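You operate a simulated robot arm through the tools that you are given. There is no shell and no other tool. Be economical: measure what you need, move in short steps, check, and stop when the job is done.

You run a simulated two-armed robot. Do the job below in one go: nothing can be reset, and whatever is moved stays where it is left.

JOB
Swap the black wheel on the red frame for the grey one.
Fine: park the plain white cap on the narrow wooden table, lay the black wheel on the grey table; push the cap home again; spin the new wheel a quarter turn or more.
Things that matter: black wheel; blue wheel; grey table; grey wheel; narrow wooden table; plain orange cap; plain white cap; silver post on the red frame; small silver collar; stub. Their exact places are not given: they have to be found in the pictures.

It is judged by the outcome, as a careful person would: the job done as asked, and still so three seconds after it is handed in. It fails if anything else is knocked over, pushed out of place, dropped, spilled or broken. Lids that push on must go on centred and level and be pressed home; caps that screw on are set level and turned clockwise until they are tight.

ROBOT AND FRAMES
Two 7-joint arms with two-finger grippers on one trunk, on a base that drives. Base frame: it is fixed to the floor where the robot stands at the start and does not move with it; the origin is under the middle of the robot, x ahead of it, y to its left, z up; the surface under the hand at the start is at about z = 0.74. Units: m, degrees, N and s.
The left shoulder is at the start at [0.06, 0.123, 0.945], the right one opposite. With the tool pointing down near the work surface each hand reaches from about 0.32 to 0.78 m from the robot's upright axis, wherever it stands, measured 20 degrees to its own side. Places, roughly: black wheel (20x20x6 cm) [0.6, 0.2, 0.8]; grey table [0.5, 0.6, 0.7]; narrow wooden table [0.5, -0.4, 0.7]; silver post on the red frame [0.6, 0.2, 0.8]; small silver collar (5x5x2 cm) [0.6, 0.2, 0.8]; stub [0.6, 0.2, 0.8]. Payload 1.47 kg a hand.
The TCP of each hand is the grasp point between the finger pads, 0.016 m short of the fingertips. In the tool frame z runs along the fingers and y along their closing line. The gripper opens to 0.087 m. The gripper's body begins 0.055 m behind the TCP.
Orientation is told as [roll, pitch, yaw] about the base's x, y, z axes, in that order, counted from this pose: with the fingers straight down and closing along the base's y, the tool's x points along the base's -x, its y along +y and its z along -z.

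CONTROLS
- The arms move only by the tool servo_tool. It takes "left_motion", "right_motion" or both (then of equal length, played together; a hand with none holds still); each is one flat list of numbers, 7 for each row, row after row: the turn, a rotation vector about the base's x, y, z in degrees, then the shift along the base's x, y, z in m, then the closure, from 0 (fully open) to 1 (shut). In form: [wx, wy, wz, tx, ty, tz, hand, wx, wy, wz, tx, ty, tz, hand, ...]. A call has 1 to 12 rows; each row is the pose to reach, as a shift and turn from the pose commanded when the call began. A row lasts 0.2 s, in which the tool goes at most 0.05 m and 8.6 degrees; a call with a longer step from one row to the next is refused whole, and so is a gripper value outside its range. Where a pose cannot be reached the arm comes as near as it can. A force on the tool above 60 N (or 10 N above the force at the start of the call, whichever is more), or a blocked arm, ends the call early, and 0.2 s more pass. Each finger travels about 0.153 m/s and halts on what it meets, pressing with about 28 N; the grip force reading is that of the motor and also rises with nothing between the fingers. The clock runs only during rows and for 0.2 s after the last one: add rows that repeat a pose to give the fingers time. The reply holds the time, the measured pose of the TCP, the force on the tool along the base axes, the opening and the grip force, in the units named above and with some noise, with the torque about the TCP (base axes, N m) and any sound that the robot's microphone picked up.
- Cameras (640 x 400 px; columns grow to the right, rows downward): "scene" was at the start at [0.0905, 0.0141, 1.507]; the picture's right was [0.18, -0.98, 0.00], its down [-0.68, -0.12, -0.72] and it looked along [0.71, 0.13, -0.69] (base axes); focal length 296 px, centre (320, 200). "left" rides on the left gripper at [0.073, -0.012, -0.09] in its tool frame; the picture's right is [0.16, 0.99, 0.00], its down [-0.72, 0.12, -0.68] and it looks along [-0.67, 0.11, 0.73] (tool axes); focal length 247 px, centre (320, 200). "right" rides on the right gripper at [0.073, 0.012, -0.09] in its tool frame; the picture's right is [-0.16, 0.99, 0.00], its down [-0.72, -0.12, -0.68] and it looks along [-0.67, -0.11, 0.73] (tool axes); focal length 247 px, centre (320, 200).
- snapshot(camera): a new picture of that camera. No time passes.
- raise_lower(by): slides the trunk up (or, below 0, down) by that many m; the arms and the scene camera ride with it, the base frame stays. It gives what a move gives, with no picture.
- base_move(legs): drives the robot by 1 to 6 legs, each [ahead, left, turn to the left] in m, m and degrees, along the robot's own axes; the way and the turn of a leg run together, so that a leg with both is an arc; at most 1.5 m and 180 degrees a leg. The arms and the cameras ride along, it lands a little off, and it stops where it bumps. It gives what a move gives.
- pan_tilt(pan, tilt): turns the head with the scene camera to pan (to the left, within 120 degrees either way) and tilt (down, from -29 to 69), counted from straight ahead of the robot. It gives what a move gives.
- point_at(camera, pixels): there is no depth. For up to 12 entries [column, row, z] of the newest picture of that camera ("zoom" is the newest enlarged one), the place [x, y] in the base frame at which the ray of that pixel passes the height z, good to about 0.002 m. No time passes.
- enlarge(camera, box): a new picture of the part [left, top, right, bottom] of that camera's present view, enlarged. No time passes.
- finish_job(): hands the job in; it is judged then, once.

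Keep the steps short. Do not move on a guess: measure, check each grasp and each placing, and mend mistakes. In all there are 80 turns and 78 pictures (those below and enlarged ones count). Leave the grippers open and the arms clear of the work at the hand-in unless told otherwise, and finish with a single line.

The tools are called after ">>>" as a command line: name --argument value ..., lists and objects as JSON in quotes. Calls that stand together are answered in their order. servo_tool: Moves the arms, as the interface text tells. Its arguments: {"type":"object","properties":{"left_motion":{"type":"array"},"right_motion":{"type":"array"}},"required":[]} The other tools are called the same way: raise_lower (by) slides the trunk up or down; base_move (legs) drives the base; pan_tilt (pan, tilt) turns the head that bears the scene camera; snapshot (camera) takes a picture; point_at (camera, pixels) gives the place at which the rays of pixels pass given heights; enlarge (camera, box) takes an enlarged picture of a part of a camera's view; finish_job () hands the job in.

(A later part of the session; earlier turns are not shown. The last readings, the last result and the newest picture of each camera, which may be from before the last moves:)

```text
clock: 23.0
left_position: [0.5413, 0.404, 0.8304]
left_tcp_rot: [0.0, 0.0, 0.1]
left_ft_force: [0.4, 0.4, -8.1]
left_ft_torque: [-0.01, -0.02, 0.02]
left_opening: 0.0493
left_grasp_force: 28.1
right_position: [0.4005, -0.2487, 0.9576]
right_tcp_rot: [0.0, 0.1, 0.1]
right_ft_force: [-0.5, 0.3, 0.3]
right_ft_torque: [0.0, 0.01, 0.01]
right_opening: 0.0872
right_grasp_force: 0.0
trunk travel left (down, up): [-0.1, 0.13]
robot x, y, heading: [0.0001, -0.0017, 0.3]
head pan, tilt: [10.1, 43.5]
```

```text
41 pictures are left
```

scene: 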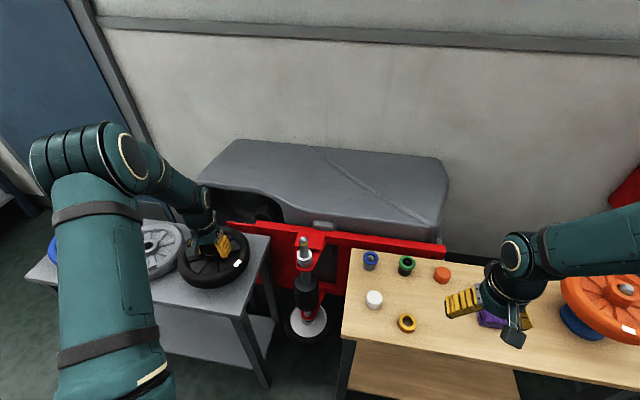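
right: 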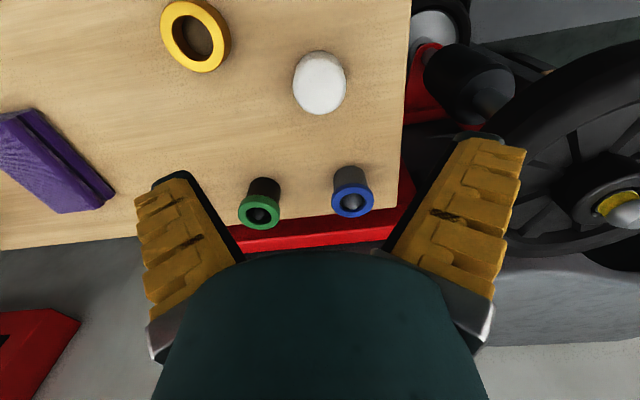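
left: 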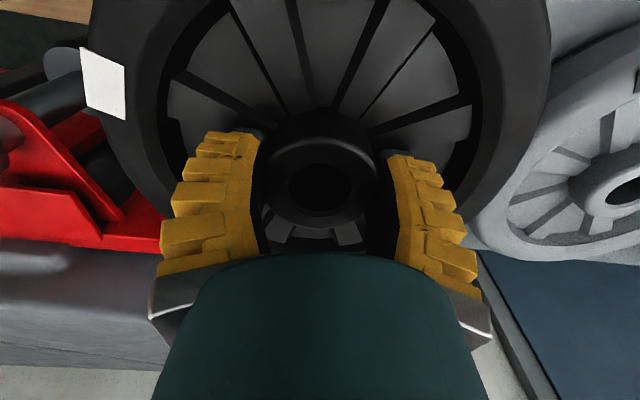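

>>> enlarge --camera "scene" --box '[130, 200, 280, 320]'

```text
3.33 times, centred on (205, 260) of scene
```

zoom: 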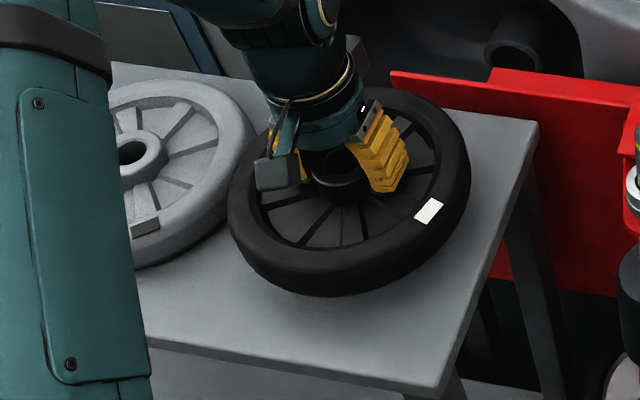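

Shift 6 mm away from the grey wheel, then lower to near contact (expected TCP z≈0.80).

>>> servo_tool --left_motion '[0, 0, 0, 0, -0.006, -0.006, 1, 0, 0, 0, 0, -0.006, -0.016, 1, 0, 0, 0, 0, -0.006, -0.022, 1, 0, 0, 0, 0, -0.006, -0.025, 1]'

>>> enlarge --camera "scene" --box '[130, 200, 280, 320]'

```text
clock: 24.0
left_position: [0.5389, 0.3978, 0.8026]
left_tcp_rot: [-0.1, 0.0, 0.1]
left_ft_force: [-0.7, -0.1, -7.5]
left_ft_torque: [0.02, 0.04, -0.05]
left_opening: 0.0497
left_grasp_force: 28.2
right_position: [0.3999, -0.2491, 0.9571]
right_tcp_rot: [0.0, 0.0, 0.0]
right_ft_force: [0.7, 0.8, 0.2]
right_ft_torque: [0.0, -0.02, 0.02]
right_opening: 0.0868
right_grasp_force: 0.2
trunk travel left (down, up): [-0.1, 0.13]
robot x, y, heading: [0.0028, 0.0001, 0.1]
head pan, tilt: [10.1, 43.5]
```

```text
3.33 times, centred on (205, 260) of scene
```

zoom: 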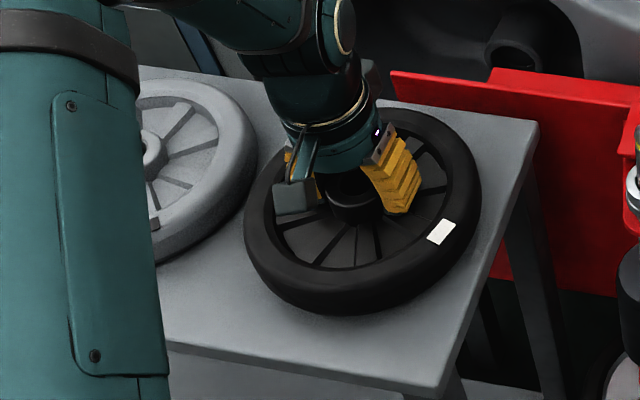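

Clear gap to the grey wheel and to the edge. Lower the last millimetres until the weight comes off.

>>> servo_tool --left_motion '[0, 0, 0, 0, 0, -0.002, 1, 0, 0, 0, 0, 0, -0.004, 1, 0, 0, 0, 0, 0, -0.005, 1, 0, 0, 0, 0, 0, -0.006, 1]'

```text
clock: 25.0
left_position: [0.5374, 0.3981, 0.7971]
left_tcp_rot: [0.0, 0.0, -0.1]
left_ft_force: [1.1, -0.6, -7.8]
left_ft_torque: [-0.01, -0.03, 0.01]
left_opening: 0.0497
left_grasp_force: 27.6
right_position: [0.4001, -0.2493, 0.9558]
right_tcp_rot: [0.0, 0.1, 0.0]
right_ft_force: [-0.9, -0.1, -0.1]
right_ft_torque: [0.02, 0.04, -0.03]
right_opening: 0.087
right_grasp_force: 0.0
trunk travel left (down, up): [-0.1, 0.13]
robot x, y, heading: [0.0006, -0.0015, -0.0]
head pan, tilt: [10.1, 43.5]
```

>>> servo_tool --left_motion '[0, 0, 0, 0, 0, -0.001, 1, 0, 0, 0, 0, 0, -0.002, 1, 0, 0, 0, 0, 0, -0.003, 1, 0, 0, 0, 0, 0, -0.004, 1]'

```text
clock: 26.0
left_position: [0.5385, 0.3968, 0.7934]
left_tcp_rot: [0.0, 0.0, 0.0]
left_ft_force: [-0.1, 0.6, -7.3]
left_ft_torque: [0.0, 0.0, -0.01]
left_opening: 0.0493
left_grasp_force: 27.9
right_position: [0.3998, -0.2497, 0.9576]
right_tcp_rot: [0.0, 0.0, 0.1]
right_ft_force: [0.7, -0.3, 0.0]
right_ft_torque: [0.01, -0.02, -0.02]
right_opening: 0.0868
right_grasp_force: 0.1
trunk travel left (down, up): [-0.1, 0.13]
robot x, y, heading: [0.0014, 0.0004, -0.2]
head pan, tilt: [10.1, 43.5]
```

>>> servo_tool --left_motion '[0, 0, 0, 0, 0, -0.002, 1, 0, 0, 0, 0, 0, -0.003, 1, 0, 0, 0, 0, 0, -0.004, 1, 0, 0, 0, 0, 0, -0.005, 1]'

>>> enlarge --camera "scene" --box '[130, 200, 280, 320]'

```text
clock: 27.0
left_position: [0.5391, 0.3968, 0.792]
left_tcp_rot: [0.1, -0.3, 0.0]
left_ft_force: [1.5, 1.1, 18.6]
left_ft_torque: [-0.05, 0.29, 0.14]
left_opening: 0.05
left_grasp_force: 27.9
right_position: [0.3981, -0.2503, 0.9569]
right_tcp_rot: [0.0, 0.0, -0.1]
right_ft_force: [0.0, 0.0, 0.2]
right_ft_torque: [0.0, 0.02, 0.0]
right_opening: 0.0869
right_grasp_force: 0.1
trunk travel left (down, up): [-0.1, 0.13]
robot x, y, heading: [0.0039, -0.0019, 0.1]
head pan, tilt: [10.1, 43.5]
```

```text
3.33 times, centred on (205, 260) of scene
```

zoom: 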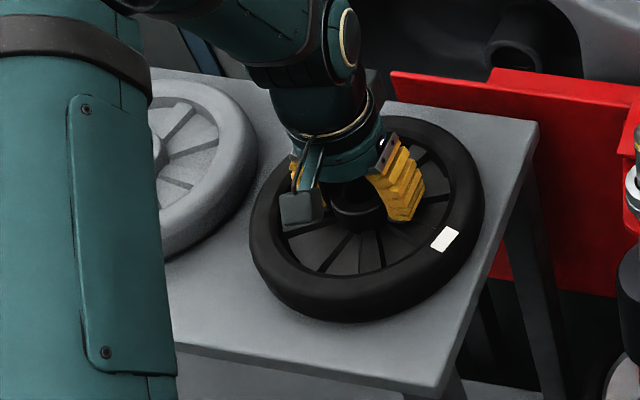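

Contact made. Relieve 2 mm, open, rise, and take a look from above the grey wheel.

>>> servo_tool --left_motion '[0, 0, 0, 0, 0, 0.002, 1, 0, 0, 0, 0, 0, 0.002, 0.4, 0, 0, 0, 0, 0, 0.002, 0, 0, 0, 0, 0, 0, 0.002, 0, 0, 0, 0, 0, 0, 0.04, 0, 0, 0, 0, 0, 0, 0.085, 0, 0, 0, 0, 0, 0.04, 0.11, 0, 0, 0, 0, 0, 0.085, 0.11, 0, 0, 0, 0, 0, 0.13, 0.11, 0, 0, 0, 0, 0, 0.175, 0.11, 0, 0, 0, 0, 0, 0.22, 0.11, 0, 0, 0, 0, 0.003, 0.23, 0.108, 0]'

>>> snapshot --camera "left"

>>> snapshot --camera "scene"

```text
clock: 29.6
left_position: [0.5423, 0.6264, 0.8986]
left_tcp_rot: [0.0, 0.1, 0.0]
left_ft_force: [0.0, -0.5, 0.4]
left_ft_torque: [0.01, -0.01, 0.01]
left_opening: 0.087
left_grasp_force: 0.0
right_position: [0.4001, -0.2496, 0.9566]
right_tcp_rot: [0.0, 0.0, -0.1]
right_ft_force: [0.4, -0.9, 0.7]
right_ft_torque: [0.02, 0.0, 0.0]
right_opening: 0.0869
right_grasp_force: 0.0
trunk travel left (down, up): [-0.1, 0.13]
robot x, y, heading: [0.0013, 0.0025, -0.1]
head pan, tilt: [10.1, 43.5]
```

```text
37 pictures are left
```

left: 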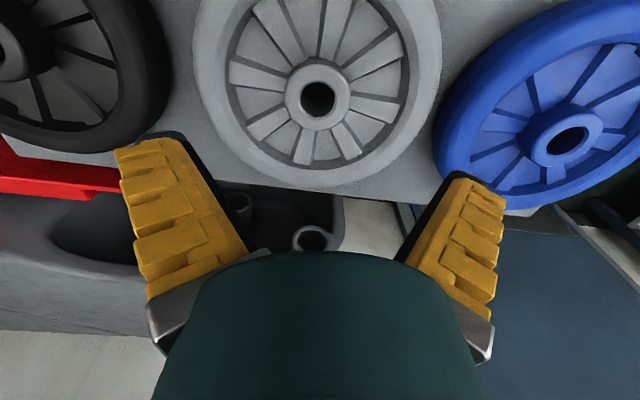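

```text
36 pictures are left
```

scene: 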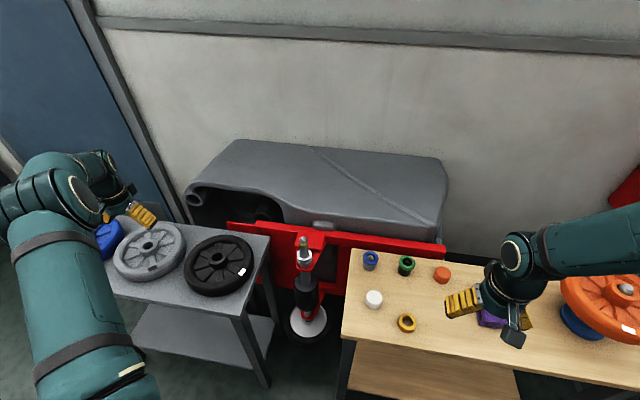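

>>> point_at --camera "left" --pixels '[[318, 97, 0.793], [318, 96, 0.793], [286, 95, 0.793], [351, 95, 0.793], [318, 128, 0.79]]'

>>> enlarge --camera "scene" --box '[260, 220, 350, 300]'

>>> enlarge --camera "left" --box '[260, 50, 380, 150]'

```text
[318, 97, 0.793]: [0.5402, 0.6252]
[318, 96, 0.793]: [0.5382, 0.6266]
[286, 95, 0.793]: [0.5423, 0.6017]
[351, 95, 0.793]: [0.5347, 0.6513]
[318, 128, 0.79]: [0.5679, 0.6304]
```

```text
5.00 times, centred on (305, 260) of scene
```

zoom: 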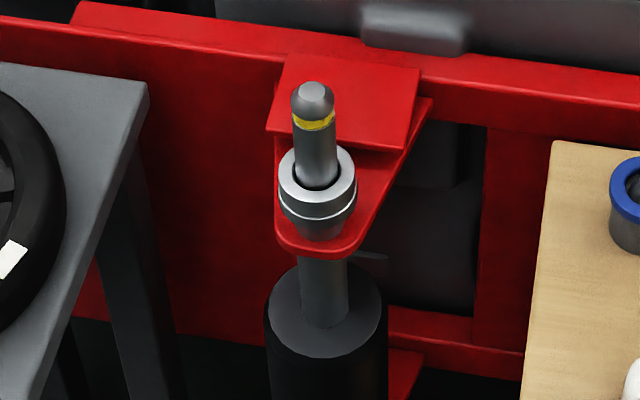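

```text
4.00 times, centred on (320, 100) of left
```

zoom: 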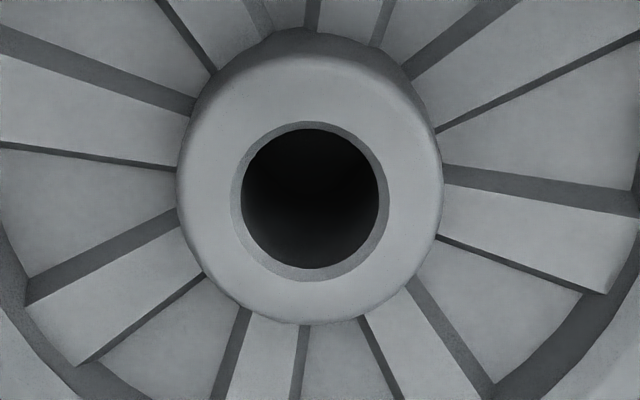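

Grey hub is centred under the hand at (0.542, 0.626). Descend to z≈0.792 and close.

>>> servo_tool --left_motion '[0, 0, 0, 0, 0, -0.045, 0, 0, 0, 0, 0, 0, -0.085, 0, 0, 0, 0, 0, 0, -0.1, 0, 0, 0, 0, 0, 0, -0.106, 0, 0, 0, 0, 0, 0, -0.106, 0.5, 0, 0, 0, 0, 0, -0.106, 1, 0, 0, 0, 0, 0, -0.106, 1, 0, 0, 0, 0, 0, -0.106, 1]'

>>> snapshot --camera "left"

```text
clock: 31.4
left_position: [0.5427, 0.6257, 0.7902]
left_tcp_rot: [0.0, 0.1, -0.1]
left_ft_force: [2.2, -1.1, 0.2]
left_ft_torque: [0.03, 0.01, -0.04]
left_opening: 0.0488
left_grasp_force: 28.5
right_position: [0.4004, -0.2499, 0.9584]
right_tcp_rot: [0.1, 0.0, 0.0]
right_ft_force: [-0.2, -0.3, -0.3]
right_ft_torque: [-0.02, 0.02, 0.02]
right_opening: 0.087
right_grasp_force: 0.1
trunk travel left (down, up): [-0.1, 0.13]
robot x, y, heading: [0.0002, 0.002, 0.1]
head pan, tilt: [10.1, 43.5]
```

```text
33 pictures are left
```

left: 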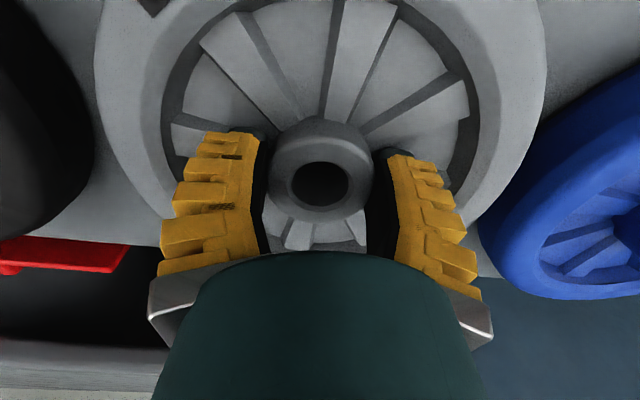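

Hub gripped. Check the offset in the hand, then lift.

>>> point_at --camera "left" --pixels '[[320, 184, 0.793], [320, 184, 0.797], [290, 184, 0.793], [350, 184, 0.793]]'

>>> servo_tool --left_motion '[0, 0, 0, 0, 0, 0.01, 1, 0, 0, 0, 0, 0, 0.04, 1, 0, 0, 0, 0, 0, 0.08, 1, 0, 0, 0, 0, 0, 0.12, 1, 0, 0, 0, 0, 0, 0.16, 1, 0, 0, 0, 0, 0, 0.2, 1, 0, 0, 0, 0, 0, 0.2, 1]'

>>> enlarge --camera "left" --box '[240, 110, 400, 260]'

```text
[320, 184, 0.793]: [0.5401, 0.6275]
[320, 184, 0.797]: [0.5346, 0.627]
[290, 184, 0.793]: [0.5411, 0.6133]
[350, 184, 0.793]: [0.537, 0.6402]
```

```text
clock: 33.0
left_position: [0.5421, 0.6274, 0.988]
left_tcp_rot: [-0.1, 0.1, 0.0]
left_ft_force: [0.3, 0.0, -7.3]
left_ft_torque: [-0.03, 0.03, -0.01]
left_opening: 0.0477
left_grasp_force: 27.8
right_position: [0.4013, -0.2496, 0.9562]
right_tcp_rot: [0.0, 0.0, -0.1]
right_ft_force: [-0.1, 0.4, 0.2]
right_ft_torque: [-0.01, 0.03, 0.0]
right_opening: 0.0869
right_grasp_force: 0.0
trunk travel left (down, up): [-0.1, 0.13]
robot x, y, heading: [-0.0004, -0.0013, -0.1]
head pan, tilt: [10.1, 43.5]
```

```text
2.67 times, centred on (320, 185) of left
```

zoom: 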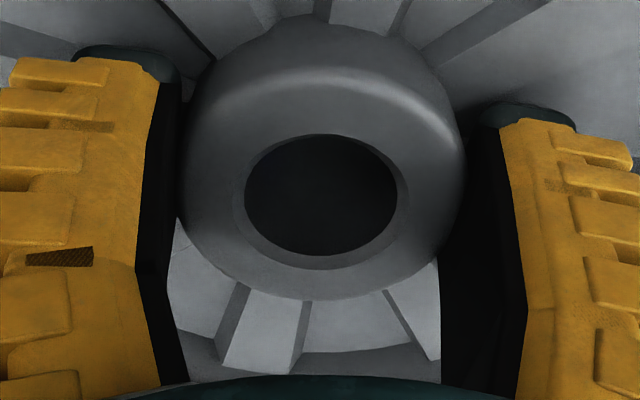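

Held firmly (7.3 N). Carry it above the post at height.

>>> servo_tool --left_motion '[0, 0, 0, 0.006, -0.043, 0, 1, 0, 0, 0, 0.011, -0.086, 0, 1, 0, 0, 0, 0.017, -0.13, 0, 1, 0, 0, 0, 0.023, -0.173, 0, 1, 0, 0, 0, 0.028, -0.216, 0, 1, 0, 0, 0, 0.034, -0.259, 0, 1, 0, 0, 0, 0.039, -0.302, 0, 1, 0, 0, 0, 0.045, -0.345, 0, 1, 0, 0, 0, 0.051, -0.389, 0, 1, 0, 0, 0, 0.056, -0.432, 0, 1, 0, 0, 0, 0.062, -0.474, 0, 1, 0, 0, 0, 0.062, -0.474, 0, 1]'

>>> snapshot --camera "left"

>>> enlarge --camera "scene" --box '[245, 160, 365, 280]'

```text
clock: 35.6
left_position: [0.6056, 0.1529, 0.9916]
left_tcp_rot: [0.0, 0.0, 0.0]
left_ft_force: [0.1, 0.6, -7.6]
left_ft_torque: [-0.03, 0.03, -0.01]
left_opening: 0.0474
left_grasp_force: 27.8
right_position: [0.3996, -0.2492, 0.9574]
right_tcp_rot: [0.0, 0.1, -0.1]
right_ft_force: [-0.1, 0.1, 0.1]
right_ft_torque: [0.0, 0.03, -0.02]
right_opening: 0.0869
right_grasp_force: 0.0
trunk travel left (down, up): [-0.1, 0.13]
robot x, y, heading: [0.0021, -0.0017, 0.2]
head pan, tilt: [10.1, 43.5]
```

```text
31 pictures are left
```

left: 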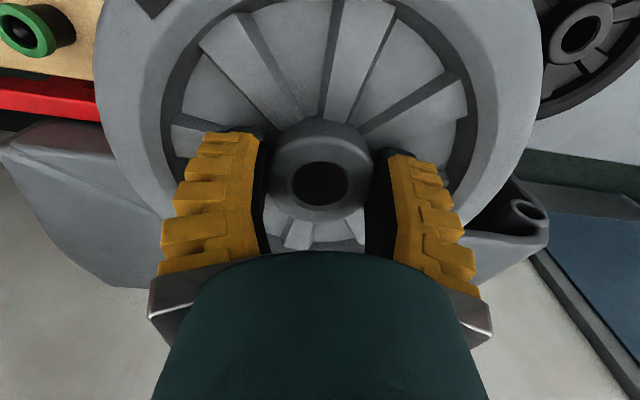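

```text
3.33 times, centred on (305, 220) of scene
```

zoom: 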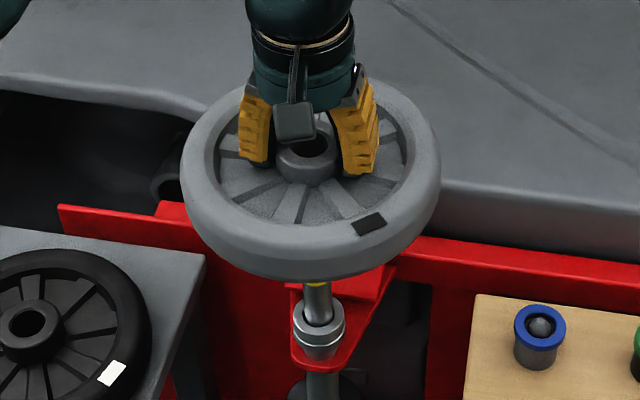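

Lower to just above the stub top (wheel bottom ≈ 0.87) and look through the bore.

>>> servo_tool --left_motion '[0, 0, 0, -0.001, 0, -0.03, 1, 0, 0, 0, -0.001, 0, -0.055, 1, 0, 0, 0, -0.001, 0, -0.067, 1, 0, 0, 0, -0.001, 0, -0.067, 1]'

>>> enlarge --camera "left" --box '[260, 130, 380, 230]'

>>> enlarge --camera "scene" --box '[255, 180, 355, 280]'

```text
clock: 36.6
left_position: [0.6035, 0.1542, 0.9246]
left_tcp_rot: [0.0, 0.0, 0.0]
left_ft_force: [0.7, -0.6, -7.7]
left_ft_torque: [-0.01, 0.01, 0.02]
left_opening: 0.0474
left_grasp_force: 27.4
right_position: [0.4003, -0.2501, 0.9576]
right_tcp_rot: [-0.1, 0.0, 0.0]
right_ft_force: [-0.3, 0.4, 0.6]
right_ft_torque: [-0.03, 0.02, -0.01]
right_opening: 0.0871
right_grasp_force: 0.0
trunk travel left (down, up): [-0.1, 0.13]
robot x, y, heading: [-0.0019, -0.0, -0.1]
head pan, tilt: [10.1, 43.5]
```

```text
4.00 times, centred on (320, 180) of left
```

zoom: 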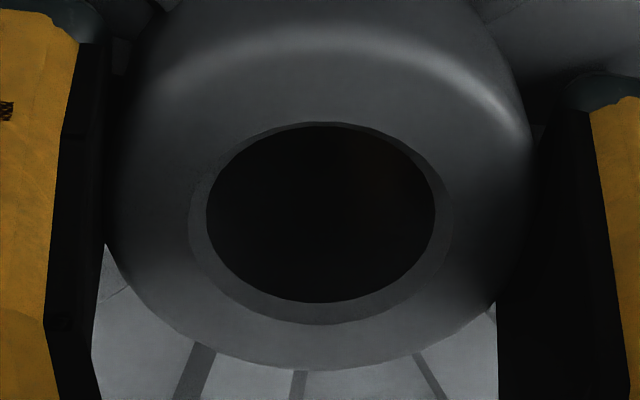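

```text
4.00 times, centred on (305, 230) of scene
```

zoom: 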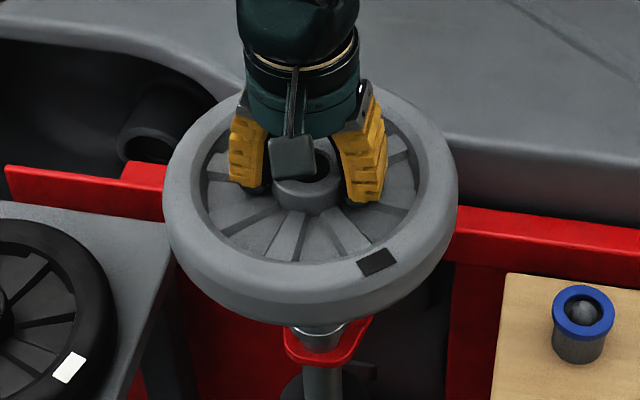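

Lower 12 mm to begin threading and read forces.

>>> servo_tool --left_motion '[0, 0, 0, 0, -0.001, -0.004, 1, 0, 0, 0, 0, -0.001, -0.008, 1, 0, 0, 0, 0, -0.001, -0.012, 1, 0, 0, 0, 0, -0.001, -0.015, 1]'

>>> enlarge --camera "left" --box '[260, 130, 380, 230]'

```text
clock: 37.6
left_position: [0.6028, 0.1505, 0.908]
left_tcp_rot: [-0.1, -0.1, 0.1]
left_ft_force: [-3.5, -0.7, -8.2]
left_ft_torque: [-0.04, 0.17, 0.02]
left_opening: 0.0474
left_grasp_force: 27.7
right_position: [0.4002, -0.2499, 0.9572]
right_tcp_rot: [0.0, 0.0, 0.0]
right_ft_force: [0.7, -0.4, -0.2]
right_ft_torque: [-0.01, 0.01, 0.0]
right_opening: 0.0869
right_grasp_force: 0.0
trunk travel left (down, up): [-0.1, 0.13]
robot x, y, heading: [-0.0018, 0.0004, 0.1]
head pan, tilt: [10.1, 43.5]
```

```text
4.00 times, centred on (320, 180) of left
```

zoom: 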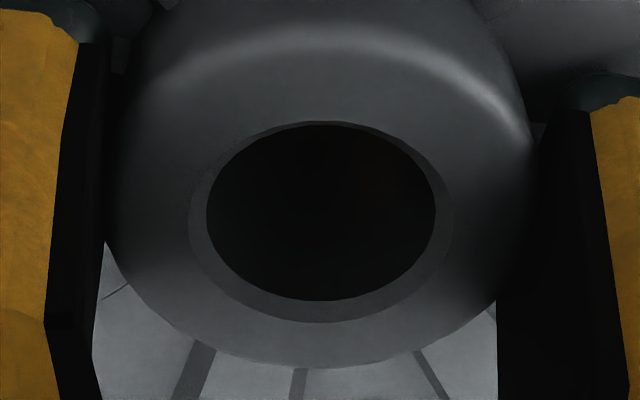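

Threading: Fx −3.5 N says shift ~1.5 mm toward −x. Correct and go on down.

>>> servo_tool --left_motion '[0, 0, 0, -0.0015, 0, 0, 1, 0, 0, 0, -0.002, 0, -0.004, 1, 0, 0, 0, -0.002, 0, -0.008, 1, 0, 0, 0, -0.002, 0, -0.012, 1, 0, 0, 0, -0.002, 0, -0.012, 1]'

```text
clock: 38.8
left_position: [0.6, 0.1505, 0.8961]
left_tcp_rot: [0.0, 0.0, 0.0]
left_ft_force: [-5.5, -2.3, 1.9]
left_ft_torque: [-0.03, 0.36, 0.03]
left_opening: 0.0481
left_grasp_force: 28.3
right_position: [0.3982, -0.2496, 0.9571]
right_tcp_rot: [0.0, 0.0, 0.1]
right_ft_force: [0.0, 0.2, -0.6]
right_ft_torque: [-0.01, 0.0, -0.02]
right_opening: 0.0869
right_grasp_force: 0.0
trunk travel left (down, up): [-0.1, 0.13]
robot x, y, heading: [-0.0012, -0.0033, 0.1]
head pan, tilt: [10.1, 43.5]
```

Still pushed −x and −y; ease 2 mm −x, 1 mm −y without descending.

>>> servo_tool --left_motion '[0, 0, 0, 0, 0, 0.002, 1, 0, 0, 0, -0.001, -0.0005, 0.002, 1, 0, 0, 0, -0.002, -0.001, 0.001, 1, 0, 0, 0, -0.002, -0.001, 0.001, 1]'

>>> enlarge --camera "left" --box '[240, 110, 400, 260]'

```text
clock: 39.8
left_position: [0.6006, 0.1513, 0.8961]
left_tcp_rot: [-0.1, 0.1, 0.0]
left_ft_force: [0.1, 0.6, -6.7]
left_ft_torque: [-0.02, -0.01, -0.01]
left_opening: 0.0475
left_grasp_force: 28.3
right_position: [0.3998, -0.2493, 0.9561]
right_tcp_rot: [0.0, 0.0, -0.1]
right_ft_force: [0.1, 0.5, 0.5]
right_ft_torque: [-0.01, 0.02, 0.0]
right_opening: 0.0872
right_grasp_force: 0.0
trunk travel left (down, up): [-0.1, 0.13]
robot x, y, heading: [0.0003, 0.002, 0.0]
head pan, tilt: [10.1, 43.5]
```

```text
2.67 times, centred on (320, 185) of left
```

zoom: 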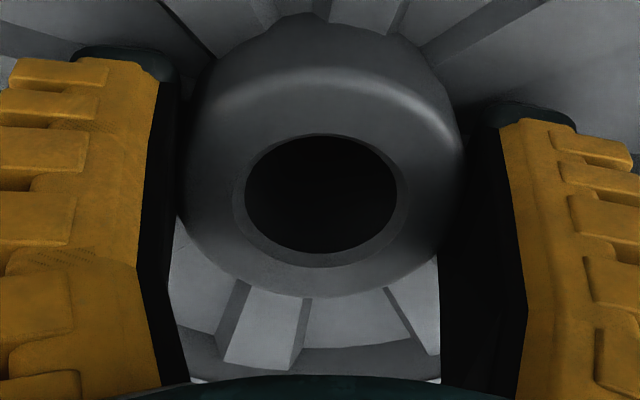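

Free again (weight only). Continue downward.

>>> servo_tool --left_motion '[0, 0, 0, 0, 0, -0.004, 1, 0, 0, 0, 0, 0, -0.008, 1, 0, 0, 0, 0, 0, -0.012, 1, 0, 0, 0, 0, 0, -0.016, 1, 0, 0, 0, 0, 0, -0.016, 1]'

```text
clock: 41.0
left_position: [0.6, 0.1509, 0.881]
left_tcp_rot: [-0.1, 0.1, 0.0]
left_ft_force: [-2.6, 4.3, -6.0]
left_ft_torque: [0.16, 0.12, -0.02]
left_opening: 0.0474
left_grasp_force: 28.4
right_position: [0.3995, -0.249, 0.9575]
right_tcp_rot: [0.0, 0.0, 0.0]
right_ft_force: [0.8, 0.0, -0.4]
right_ft_torque: [-0.02, 0.02, -0.02]
right_opening: 0.0868
right_grasp_force: 0.1
trunk travel left (down, up): [-0.1, 0.13]
robot x, y, heading: [-0.0028, 0.0007, 0.1]
head pan, tilt: [10.1, 43.5]
```

Threading well; nudge +1 mm y, −0.5 mm x and go down.

>>> servo_tool --left_motion '[0, 0, 0, -0.0005, 0.001, -0.002, 1, 0, 0, 0, -0.0005, 0.001, -0.008, 1, 0, 0, 0, -0.0005, 0.001, -0.014, 1, 0, 0, 0, -0.0005, 0.001, -0.02, 1, 0, 0, 0, -0.0005, 0.001, -0.026, 1, 0, 0, 0, -0.0005, 0.001, -0.026, 1]'

>>> snapshot --camera "left"

```text
clock: 42.4
left_position: [0.5993, 0.1521, 0.8564]
left_tcp_rot: [0.0, 0.1, 0.0]
left_ft_force: [-0.3, 0.8, -6.7]
left_ft_torque: [0.02, -0.01, -0.03]
left_opening: 0.0468
left_grasp_force: 27.5
right_position: [0.4003, -0.2498, 0.9577]
right_tcp_rot: [0.0, -0.1, 0.0]
right_ft_force: [-0.5, -0.6, 0.7]
right_ft_torque: [-0.03, -0.03, 0.0]
right_opening: 0.0872
right_grasp_force: 0.0
trunk travel left (down, up): [-0.1, 0.13]
robot x, y, heading: [0.0009, 0.0045, 0.1]
head pan, tilt: [10.1, 43.5]
```

```text
25 pictures are left
```

left: 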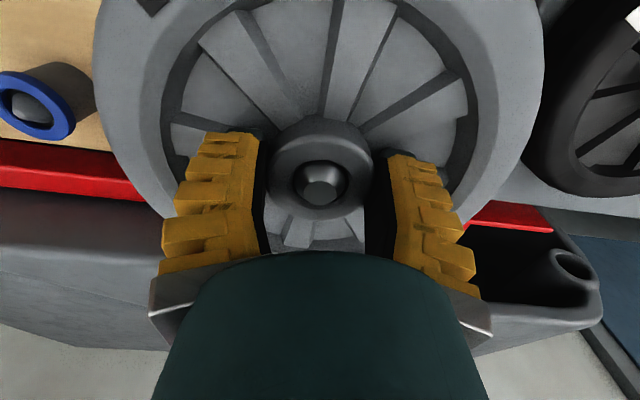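

The stub shows through the bore. Continue to near the seat (TCP ≈0.832).

>>> servo_tool --left_motion '[0, 0, 0, 0, 0, -0.008, 1, 0, 0, 0, 0, 0, -0.014, 1, 0, 0, 0, 0, 0, -0.019, 1, 0, 0, 0, 0, 0, -0.022, 1, 0, 0, 0, 0, 0, -0.025, 1, 0, 0, 0, 0, 0, -0.025, 1]'

>>> enlarge --camera "left" --box '[260, 130, 380, 230]'

```text
clock: 43.8
left_position: [0.5982, 0.1504, 0.8319]
left_tcp_rot: [0.0, -0.2, 0.0]
left_ft_force: [-3.1, -1.8, 12.2]
left_ft_torque: [0.04, -0.23, 0.0]
left_opening: 0.0495
left_grasp_force: 27.9
right_position: [0.3983, -0.2496, 0.9575]
right_tcp_rot: [0.0, 0.0, 0.1]
right_ft_force: [0.1, 0.5, 0.4]
right_ft_torque: [-0.01, -0.03, -0.02]
right_opening: 0.087
right_grasp_force: 0.0
trunk travel left (down, up): [-0.1, 0.13]
robot x, y, heading: [-0.0015, -0.0018, -0.1]
head pan, tilt: [10.1, 43.5]
```

```text
4.00 times, centred on (320, 180) of left
```

zoom: 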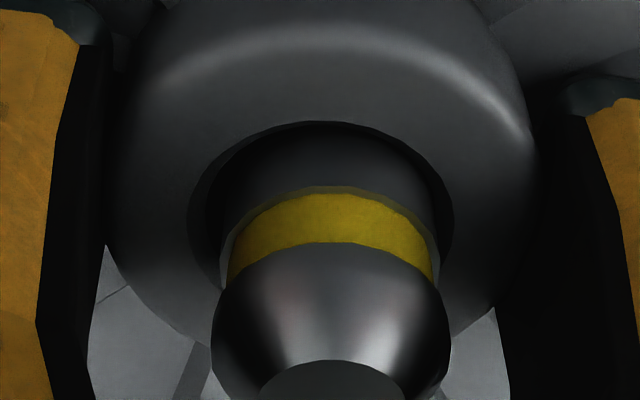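

Seated on the collar (12 N at TCP 0.832, matches the old wheel's height). Open and move the left hand up and away; right hand goes above the cap.

>>> servo_tool --left_motion '[0, 0, 0, 0.001, 0.001, 0.002, 1, 0, 0, 0, 0.001, 0.001, 0.002, 0.4, 0, 0, 0, 0.001, 0.001, 0.002, 0, 0, 0, 0, 0.001, 0.001, 0.002, 0, 0, 0, 0, 0.001, 0.001, 0.04, 0, 0, 0, 0, 0.001, 0.001, 0.085, 0, 0, 0, 0, 0.001, 0.001, 0.125, 0, 0, 0, 0, -0.02, 0.04, 0.14, 0, 0, 0, 0, -0.04, 0.085, 0.14, 0, 0, 0, 0, -0.06, 0.13, 0.14, 0, 0, 0, 0, -0.08, 0.17, 0.14, 0, 0, 0, 0, -0.1, 0.215, 0.14, 0]' --right_motion '[0, 0, 0, 0, 0, 0, 0, 0, 0, 0, 0, 0, 0, 0, 0, 0, 0, 0, 0, 0, 0, 0, 0, 0, 0, 0, 0, 0, 0, 0, 0, 0.018, 0.032, -0.012, 0, 0, 0, 0, 0.036, 0.064, -0.025, 0, 0, 0, 0, 0.055, 0.095, -0.04, 0, 0, 0, 0, 0.073, 0.127, -0.055, 0, 0, 0, 0, 0.091, 0.158, -0.07, 0, 0, 0, 0, 0.11, 0.19, -0.085, 0, 0, 0, 0, 0.11, 0.19, -0.1, 0, 0, 0, 0, 0.11, 0.19, -0.1, 0]'

>>> snapshot --camera "right"

>>> enlarge --camera "scene" --box '[250, 200, 350, 300]'

```text
clock: 46.4
left_position: [0.4958, 0.3689, 0.9692]
left_tcp_rot: [0.0, -0.1, -0.1]
left_ft_force: [-0.2, 1.0, -0.3]
left_ft_torque: [-0.02, -0.05, 0.0]
left_opening: 0.0868
left_grasp_force: 0.1
right_position: [0.5082, -0.0581, 0.8578]
right_tcp_rot: [0.0, 0.0, 0.0]
right_ft_force: [-0.6, 0.0, 0.3]
right_ft_torque: [0.0, 0.01, -0.01]
right_opening: 0.0873
right_grasp_force: 0.1
trunk travel left (down, up): [-0.1, 0.13]
robot x, y, heading: [0.002, 0.0003, -0.1]
head pan, tilt: [10.1, 43.5]
```

```text
23 pictures are left
```

right: 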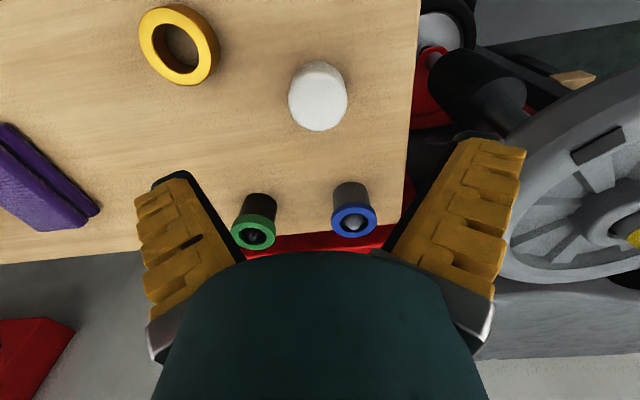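

```text
4.00 times, centred on (300, 250) of scene
```

zoom: 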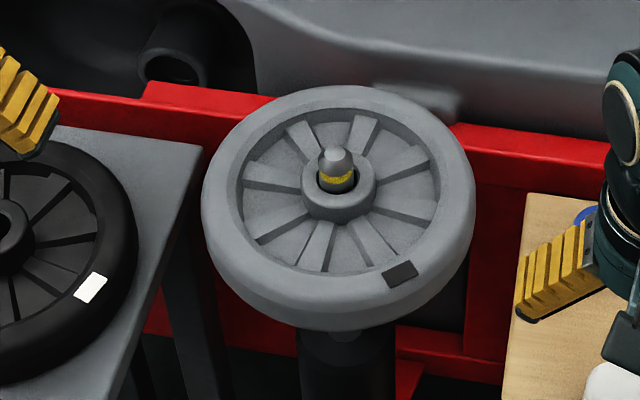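

Wheel sits level. Measure the cap and grip it.

>>> point_at --camera "right" --pixels '[[318, 102, 0.763], [289, 98, 0.757], [348, 98, 0.757]]'

>>> servo_tool --right_motion '[0, 0, 0, 0, -0.001, -0.04, 0, 0, 0, 0, 0, -0.001, -0.08, 0, 0, 0, 0, 0, -0.001, -0.095, 0, 0, 0, 0, 0, -0.001, -0.1, 0, 0, 0, 0, 0, -0.001, -0.1, 0]'

```text
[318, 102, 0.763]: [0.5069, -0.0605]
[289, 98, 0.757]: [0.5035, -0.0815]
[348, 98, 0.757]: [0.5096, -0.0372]
```

```text
clock: 47.6
left_position: [0.4976, 0.3672, 0.9698]
left_tcp_rot: [0.0, 0.0, 0.0]
left_ft_force: [0.8, 0.0, 0.3]
left_ft_torque: [0.0, 0.04, -0.02]
left_opening: 0.0869
left_grasp_force: 0.1
right_position: [0.5113, -0.0601, 0.756]
right_tcp_rot: [-0.1, 0.0, 0.0]
right_ft_force: [0.4, 0.4, -0.3]
right_ft_torque: [0.02, 0.02, -0.01]
right_opening: 0.0871
right_grasp_force: 0.0
trunk travel left (down, up): [-0.1, 0.13]
robot x, y, heading: [0.0018, 0.0005, -0.2]
head pan, tilt: [10.1, 43.5]
```

>>> servo_tool --right_motion '[0, 0, 0, 0, 0, 0.003, 0.4, 0, 0, 0, 0, 0, 0.003, 1, 0, 0, 0, 0, 0, 0.003, 1, 0, 0, 0, 0, 0, 0.003, 1, 0, 0, 0, 0, 0, 0.04, 1, 0, 0, 0, 0, 0, 0.08, 1, 0, 0, 0, 0, 0, 0.12, 1, 0, 0, 0, 0, 0, 0.16, 1, 0, 0, 0, 0, 0, 0.19, 1]'

>>> enlarge --camera "right" --box '[240, 90, 400, 250]'

```text
clock: 49.6
left_position: [0.4968, 0.3672, 0.9702]
left_tcp_rot: [0.0, 0.0, 0.0]
left_ft_force: [-0.4, 0.1, 0.0]
left_ft_torque: [-0.01, 0.01, 0.01]
left_opening: 0.087
left_grasp_force: 0.0
right_position: [0.5119, -0.062, 0.9453]
right_tcp_rot: [0.1, 0.1, 0.0]
right_ft_force: [-0.4, -0.1, -1.5]
right_ft_torque: [-0.03, -0.05, -0.01]
right_opening: 0.0369
right_grasp_force: 28.0
trunk travel left (down, up): [-0.1, 0.13]
robot x, y, heading: [0.0013, 0.0017, -0.0]
head pan, tilt: [10.1, 43.5]
```

```text
2.50 times, centred on (320, 170) of right
```

zoom: 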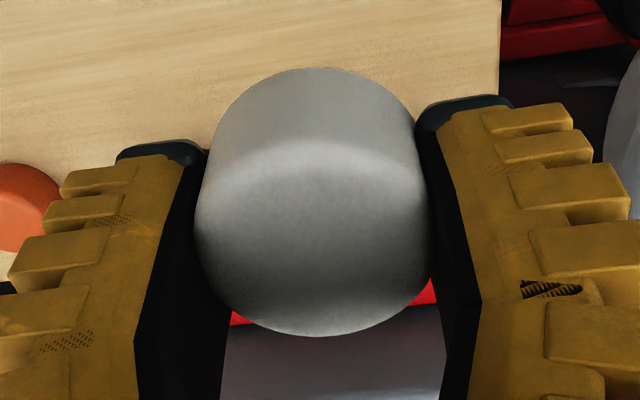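

Cap held. Carry it back above the stub at TCP (0.604, 0.1525).

>>> servo_tool --right_motion '[0, 0, 0, 0.018, 0.042, 0.005, 1, 0, 0, 0, 0.037, 0.085, 0.005, 1, 0, 0, 0, 0.055, 0.127, 0.005, 1, 0, 0, 0, 0.074, 0.17, 0.005, 1, 0, 0, 0, 0.0925, 0.2128, 0.005, 1, 0, 0, 0, 0.0925, 0.2128, -0.02, 1, 0, 0, 0, 0.0925, 0.2128, -0.045, 1, 0, 0, 0, 0.0925, 0.2128, -0.045, 1]'

>>> enlarge --camera "scene" --box '[260, 190, 350, 270]'

>>> snapshot --camera "right"

```text
clock: 51.4
left_position: [0.4972, 0.3669, 0.9701]
left_tcp_rot: [-0.1, 0.0, 0.0]
left_ft_force: [-0.6, 0.0, -0.5]
left_ft_torque: [0.0, -0.03, -0.03]
left_opening: 0.0869
left_grasp_force: 0.0
right_position: [0.6031, 0.153, 0.901]
right_tcp_rot: [0.1, 0.0, 0.0]
right_ft_force: [-1.1, -0.1, 0.5]
right_ft_torque: [0.01, 0.04, 0.01]
right_opening: 0.0366
right_grasp_force: 28.3
trunk travel left (down, up): [-0.1, 0.13]
robot x, y, heading: [0.0012, -0.0019, -0.0]
head pan, tilt: [10.1, 43.5]
```

```text
5.00 times, centred on (305, 230) of scene
```

zoom: 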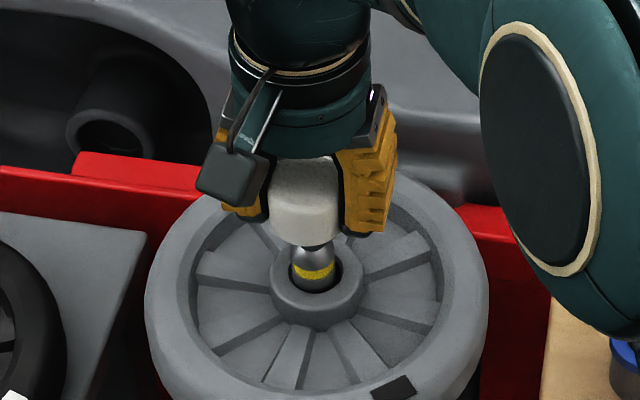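

```text
19 pictures are left
```

right: 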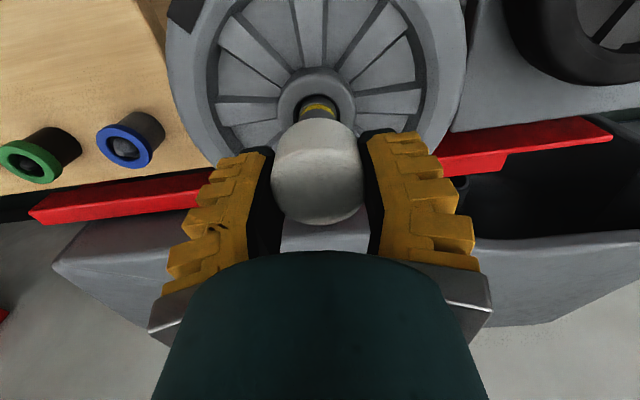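

Alignment matches the pose at removal. Push down gradually (home expected near TCP 0.858).

>>> servo_tool --right_motion '[0, 0, 0, 0, -0.0005, -0.012, 1, 0, 0, 0, 0, -0.0005, -0.02, 1, 0, 0, 0, 0, -0.0005, -0.026, 1, 0, 0, 0, 0, -0.0005, -0.031, 1, 0, 0, 0, 0, -0.0005, -0.031, 1]'

```text
clock: 52.6
left_position: [0.4975, 0.3673, 0.9687]
left_tcp_rot: [-0.1, 0.0, 0.1]
left_ft_force: [0.0, 1.0, 0.1]
left_ft_torque: [0.0, 0.02, -0.01]
left_opening: 0.087
left_grasp_force: 0.0
right_position: [0.603, 0.1517, 0.8708]
right_tcp_rot: [0.0, 0.1, 0.0]
right_ft_force: [0.1, -0.7, 0.4]
right_ft_torque: [-0.02, 0.01, -0.01]
right_opening: 0.0364
right_grasp_force: 28.2
trunk travel left (down, up): [-0.1, 0.13]
robot x, y, heading: [-0.0058, -0.0019, 0.1]
head pan, tilt: [10.1, 43.5]
```

>>> servo_tool --right_motion '[0, 0, 0, 0, 0, -0.004, 1, 0, 0, 0, 0, 0, -0.007, 1, 0, 0, 0, 0, 0, -0.01, 1, 0, 0, 0, 0, 0, -0.012, 1, 0, 0, 0, 0, 0, -0.014, 1]'

>>> enlarge --camera "scene" --box '[260, 200, 350, 280]'

```text
clock: 53.8
left_position: [0.495, 0.3661, 0.9707]
left_tcp_rot: [0.0, -0.1, 0.0]
left_ft_force: [0.1, -0.1, 0.8]
left_ft_torque: [0.02, -0.02, 0.03]
left_opening: 0.0873
left_grasp_force: 0.0
right_position: [0.6022, 0.1509, 0.8598]
right_tcp_rot: [0.1, 0.0, 0.0]
right_ft_force: [-3.3, -5.2, 18.9]
right_ft_torque: [-0.07, 0.08, 0.04]
right_opening: 0.0374
right_grasp_force: 28.0
trunk travel left (down, up): [-0.1, 0.13]
robot x, y, heading: [-0.0038, 0.0054, 0.1]
head pan, tilt: [10.1, 43.5]
```

```text
5.00 times, centred on (305, 240) of scene
```

zoom: 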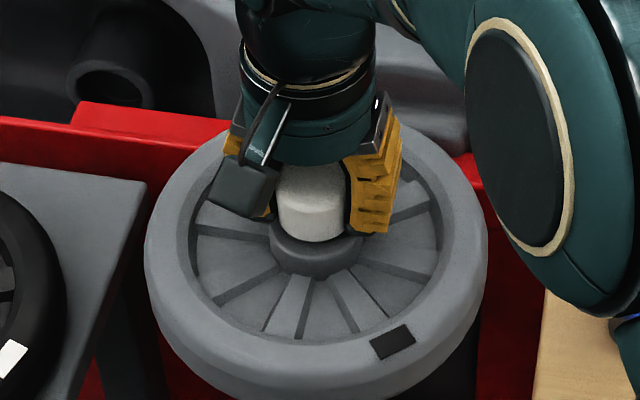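

Contact at 19 N; press further in small steps (lateral force −x,−y: ease 0.5 mm).

>>> servo_tool --right_motion '[0, 0, 0, -0.0003, -0.0005, -0.002, 1, 0, 0, 0, -0.0003, -0.0005, -0.004, 1, 0, 0, 0, -0.0003, -0.0005, -0.006, 1, 0, 0, 0, -0.0003, -0.0005, -0.008, 1]'

```text
clock: 54.8
left_position: [0.4963, 0.3659, 0.9712]
left_tcp_rot: [0.0, -0.1, 0.0]
left_ft_force: [0.0, 0.1, 0.3]
left_ft_torque: [0.0, -0.02, -0.02]
left_opening: 0.0872
left_grasp_force: 0.0
right_position: [0.6024, 0.1511, 0.8497]
right_tcp_rot: [0.2, -0.1, 0.0]
right_ft_force: [-3.1, -3.1, 20.6]
right_ft_torque: [-0.06, 0.06, 0.03]
right_opening: 0.0376
right_grasp_force: 28.4
trunk travel left (down, up): [-0.1, 0.13]
robot x, y, heading: [0.0066, 0.0007, 0.0]
head pan, tilt: [10.1, 43.5]
```

The hand moved on to 0.850, so either the cap went down or the fingers slid. Release, rise, and look.

>>> servo_tool --right_motion '[0, 0, 0, 0, 0, 0.004, 0.7, 0, 0, 0, 0, 0, 0.004, 0, 0, 0, 0, 0, 0, 0.004, 0, 0, 0, 0, 0, 0, 0.03, 0, 0, 0, 0, 0, 0, 0.075, 0]'

>>> enlarge --camera "scene" --box '[260, 200, 350, 280]'

>>> snapshot --camera "right"

```text
clock: 56.0
left_position: [0.4963, 0.3673, 0.9692]
left_tcp_rot: [0.0, 0.0, 0.0]
left_ft_force: [-0.6, -0.7, 0.3]
left_ft_torque: [0.04, -0.03, 0.02]
left_opening: 0.0871
left_grasp_force: 0.0
right_position: [0.5983, 0.1522, 0.9222]
right_tcp_rot: [0.0, 0.0, 0.0]
right_ft_force: [-0.4, 0.5, -0.9]
right_ft_torque: [0.01, 0.0, 0.03]
right_opening: 0.0871
right_grasp_force: 0.0
trunk travel left (down, up): [-0.1, 0.13]
robot x, y, heading: [-0.0003, 0.0015, -0.2]
head pan, tilt: [10.1, 43.5]
```

```text
5.00 times, centred on (305, 240) of scene
```

zoom: 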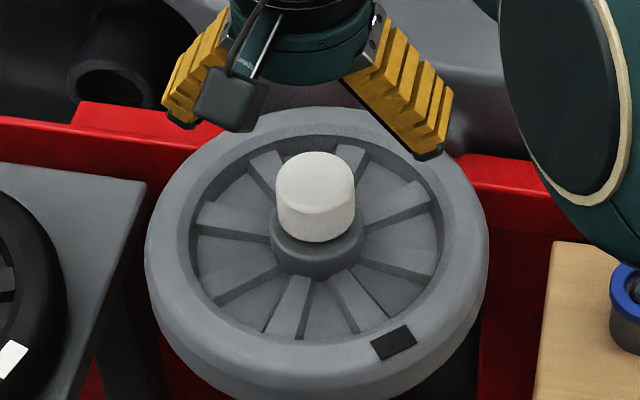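

```text
16 pictures are left
```

right: 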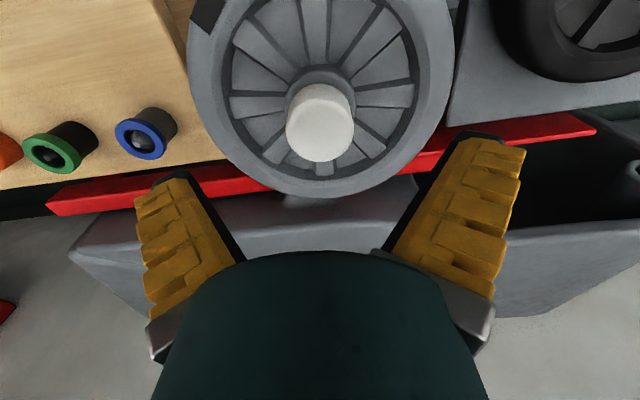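

Cap is on and level. To be sure it's home, press its top with closed fingertips. First locate its top.

>>> point_at --camera "right" --pixels '[[320, 126, 0.862], [320, 126, 0.866], [287, 122, 0.86], [354, 122, 0.86]]'

>>> servo_tool --right_motion '[0, 0, 0, 0.001, 0, 0, 0.5, 0, 0, 0, 0.002, 0, 0, 1, 0, 0, 0, 0.002, 0, 0, 1, 0, 0, 0, 0.002, 0, -0.02, 1, 0, 0, 0, 0.002, 0, -0.034, 1, 0, 0, 0, 0.002, 0, -0.038, 1]'

```text
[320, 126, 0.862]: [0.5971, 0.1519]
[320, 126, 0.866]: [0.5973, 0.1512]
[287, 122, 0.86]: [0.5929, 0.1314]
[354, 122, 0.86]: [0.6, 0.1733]
```

```text
clock: 57.4
left_position: [0.4972, 0.3664, 0.9706]
left_tcp_rot: [0.0, -0.1, 0.0]
left_ft_force: [0.3, -1.0, 1.1]
left_ft_torque: [-0.04, 0.02, -0.01]
left_opening: 0.0871
left_grasp_force: 0.1
right_position: [0.6056, 0.1512, 0.886]
right_tcp_rot: [0.0, -0.1, 0.0]
right_ft_force: [0.1, 0.0, 0.4]
right_ft_torque: [0.0, -0.02, 0.0]
right_opening: 0.0059
right_grasp_force: 28.2
trunk travel left (down, up): [-0.1, 0.13]
robot x, y, heading: [-0.0068, 0.0033, 0.0]
head pan, tilt: [10.1, 43.5]
```

Now press down gently.

>>> servo_tool --right_motion '[0, 0, 0, -0.002, 0.001, -0.005, 1, 0, 0, 0, -0.002, 0.001, -0.009, 1, 0, 0, 0, -0.002, 0.001, -0.013, 1, 0, 0, 0, -0.002, 0.001, -0.017, 1, 0, 0, 0, -0.002, 0.001, -0.021, 1]'

>>> enlarge --camera "scene" --box '[260, 200, 350, 280]'

```text
clock: 58.2
left_position: [0.4962, 0.3674, 0.9694]
left_tcp_rot: [0.0, -0.1, 0.0]
left_ft_force: [0.6, 0.6, -0.3]
left_ft_torque: [0.04, -0.02, 0.02]
left_opening: 0.0867
left_grasp_force: 0.0
right_position: [0.6068, 0.1533, 0.8833]
right_tcp_rot: [0.5, -0.9, -0.1]
right_ft_force: [-7.1, -4.7, 22.0]
right_ft_torque: [-0.14, 0.17, 0.02]
right_opening: 0.006
right_grasp_force: 28.5
trunk travel left (down, up): [-0.1, 0.13]
robot x, y, heading: [0.0043, -0.0013, -0.3]
head pan, tilt: [10.1, 43.5]
stopped in row 4 (right hand): the force on the tool passed its limit at 64 N (the readings are from after the stop); the commanded pose is now the measured one
```

```text
5.00 times, centred on (305, 240) of scene
```

zoom: 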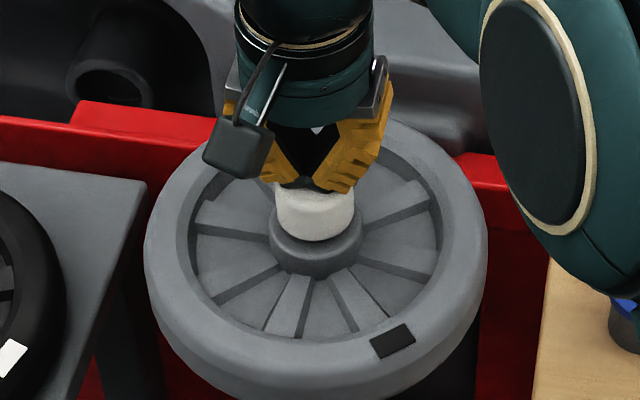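

64 N reached on the cap. Lift and compare its height with the original picture.

>>> servo_tool --right_motion '[0, 0, 0, 0, 0, 0.015, 1, 0, 0, 0, 0, 0, 0.05, 1, 0, 0, 0, 0, 0, 0.09, 1, 0, 0, 0, 0, 0, 0.12, 1, 0, 0, 0, -0.02, -0.04, 0.12, 1, 0, 0, 0, -0.04, -0.08, 0.12, 1, 0, 0, 0, -0.06, -0.12, 0.12, 1]'

>>> enlarge --camera "scene" --box '[255, 215, 355, 295]'

```text
clock: 59.9
left_position: [0.4949, 0.3657, 0.97]
left_tcp_rot: [-0.1, 0.0, 0.1]
left_ft_force: [-0.2, -0.1, 0.8]
left_ft_torque: [0.04, -0.04, -0.02]
left_opening: 0.0869
left_grasp_force: 0.0
right_position: [0.5461, 0.0308, 1.0003]
right_tcp_rot: [0.5, -0.8, -0.1]
right_ft_force: [0.7, 0.2, 0.3]
right_ft_torque: [0.0, 0.03, 0.02]
right_opening: 0.0
right_grasp_force: 27.5
trunk travel left (down, up): [-0.1, 0.13]
robot x, y, heading: [-0.0007, 0.0006, -0.1]
head pan, tilt: [10.1, 43.5]
```

```text
5.00 times, centred on (305, 255) of scene
```

zoom: 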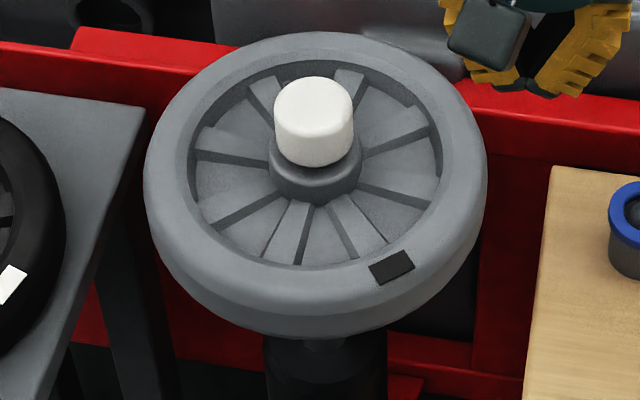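

Cap position matches the original picture (top row 76–78, bottom row 168). I'll do a second, better-centred, slower press to be certain, levelling the tool.

>>> servo_tool --right_motion '[-0.5, 0.8, 0.1, 0.018, 0.04, 0, 1, -0.5, 0.8, 0.1, 0.037, 0.08, 0, 1, -0.5, 0.8, 0.1, 0.055, 0.121, 0, 1, -0.5, 0.8, 0.1, 0.055, 0.121, -0.04, 1, -0.5, 0.8, 0.1, 0.055, 0.121, -0.08, 1, -0.5, 0.8, 0.1, 0.055, 0.121, -0.105, 1, -0.5, 0.8, 0.1, 0.055, 0.121, -0.11, 1, -0.5, 0.8, 0.1, 0.055, 0.121, -0.11, 1]'

>>> snapshot --camera "right"

```text
clock: 61.6
left_position: [0.4969, 0.3675, 0.9688]
left_tcp_rot: [0.0, 0.1, 0.0]
left_ft_force: [1.0, 0.9, -0.6]
left_ft_torque: [0.02, 0.0, 0.0]
left_opening: 0.087
left_grasp_force: 0.2
right_position: [0.6036, 0.1527, 0.8923]
right_tcp_rot: [-0.2, 0.0, -0.1]
right_ft_force: [0.3, -0.6, 0.2]
right_ft_torque: [0.03, -0.03, 0.01]
right_opening: 0.0
right_grasp_force: 27.7
trunk travel left (down, up): [-0.1, 0.13]
robot x, y, heading: [-0.0008, 0.0012, 0.1]
head pan, tilt: [10.1, 43.5]
```

```text
13 pictures are left
```

right: 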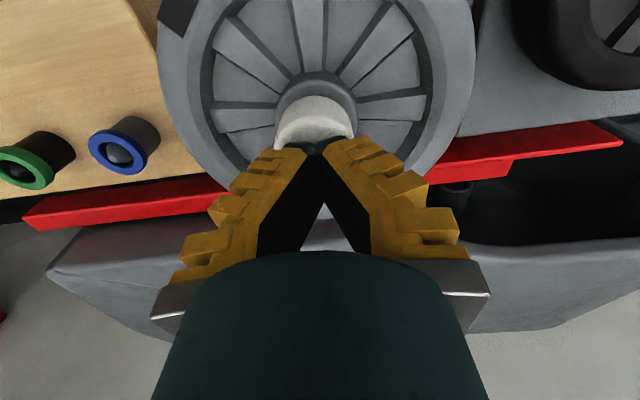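

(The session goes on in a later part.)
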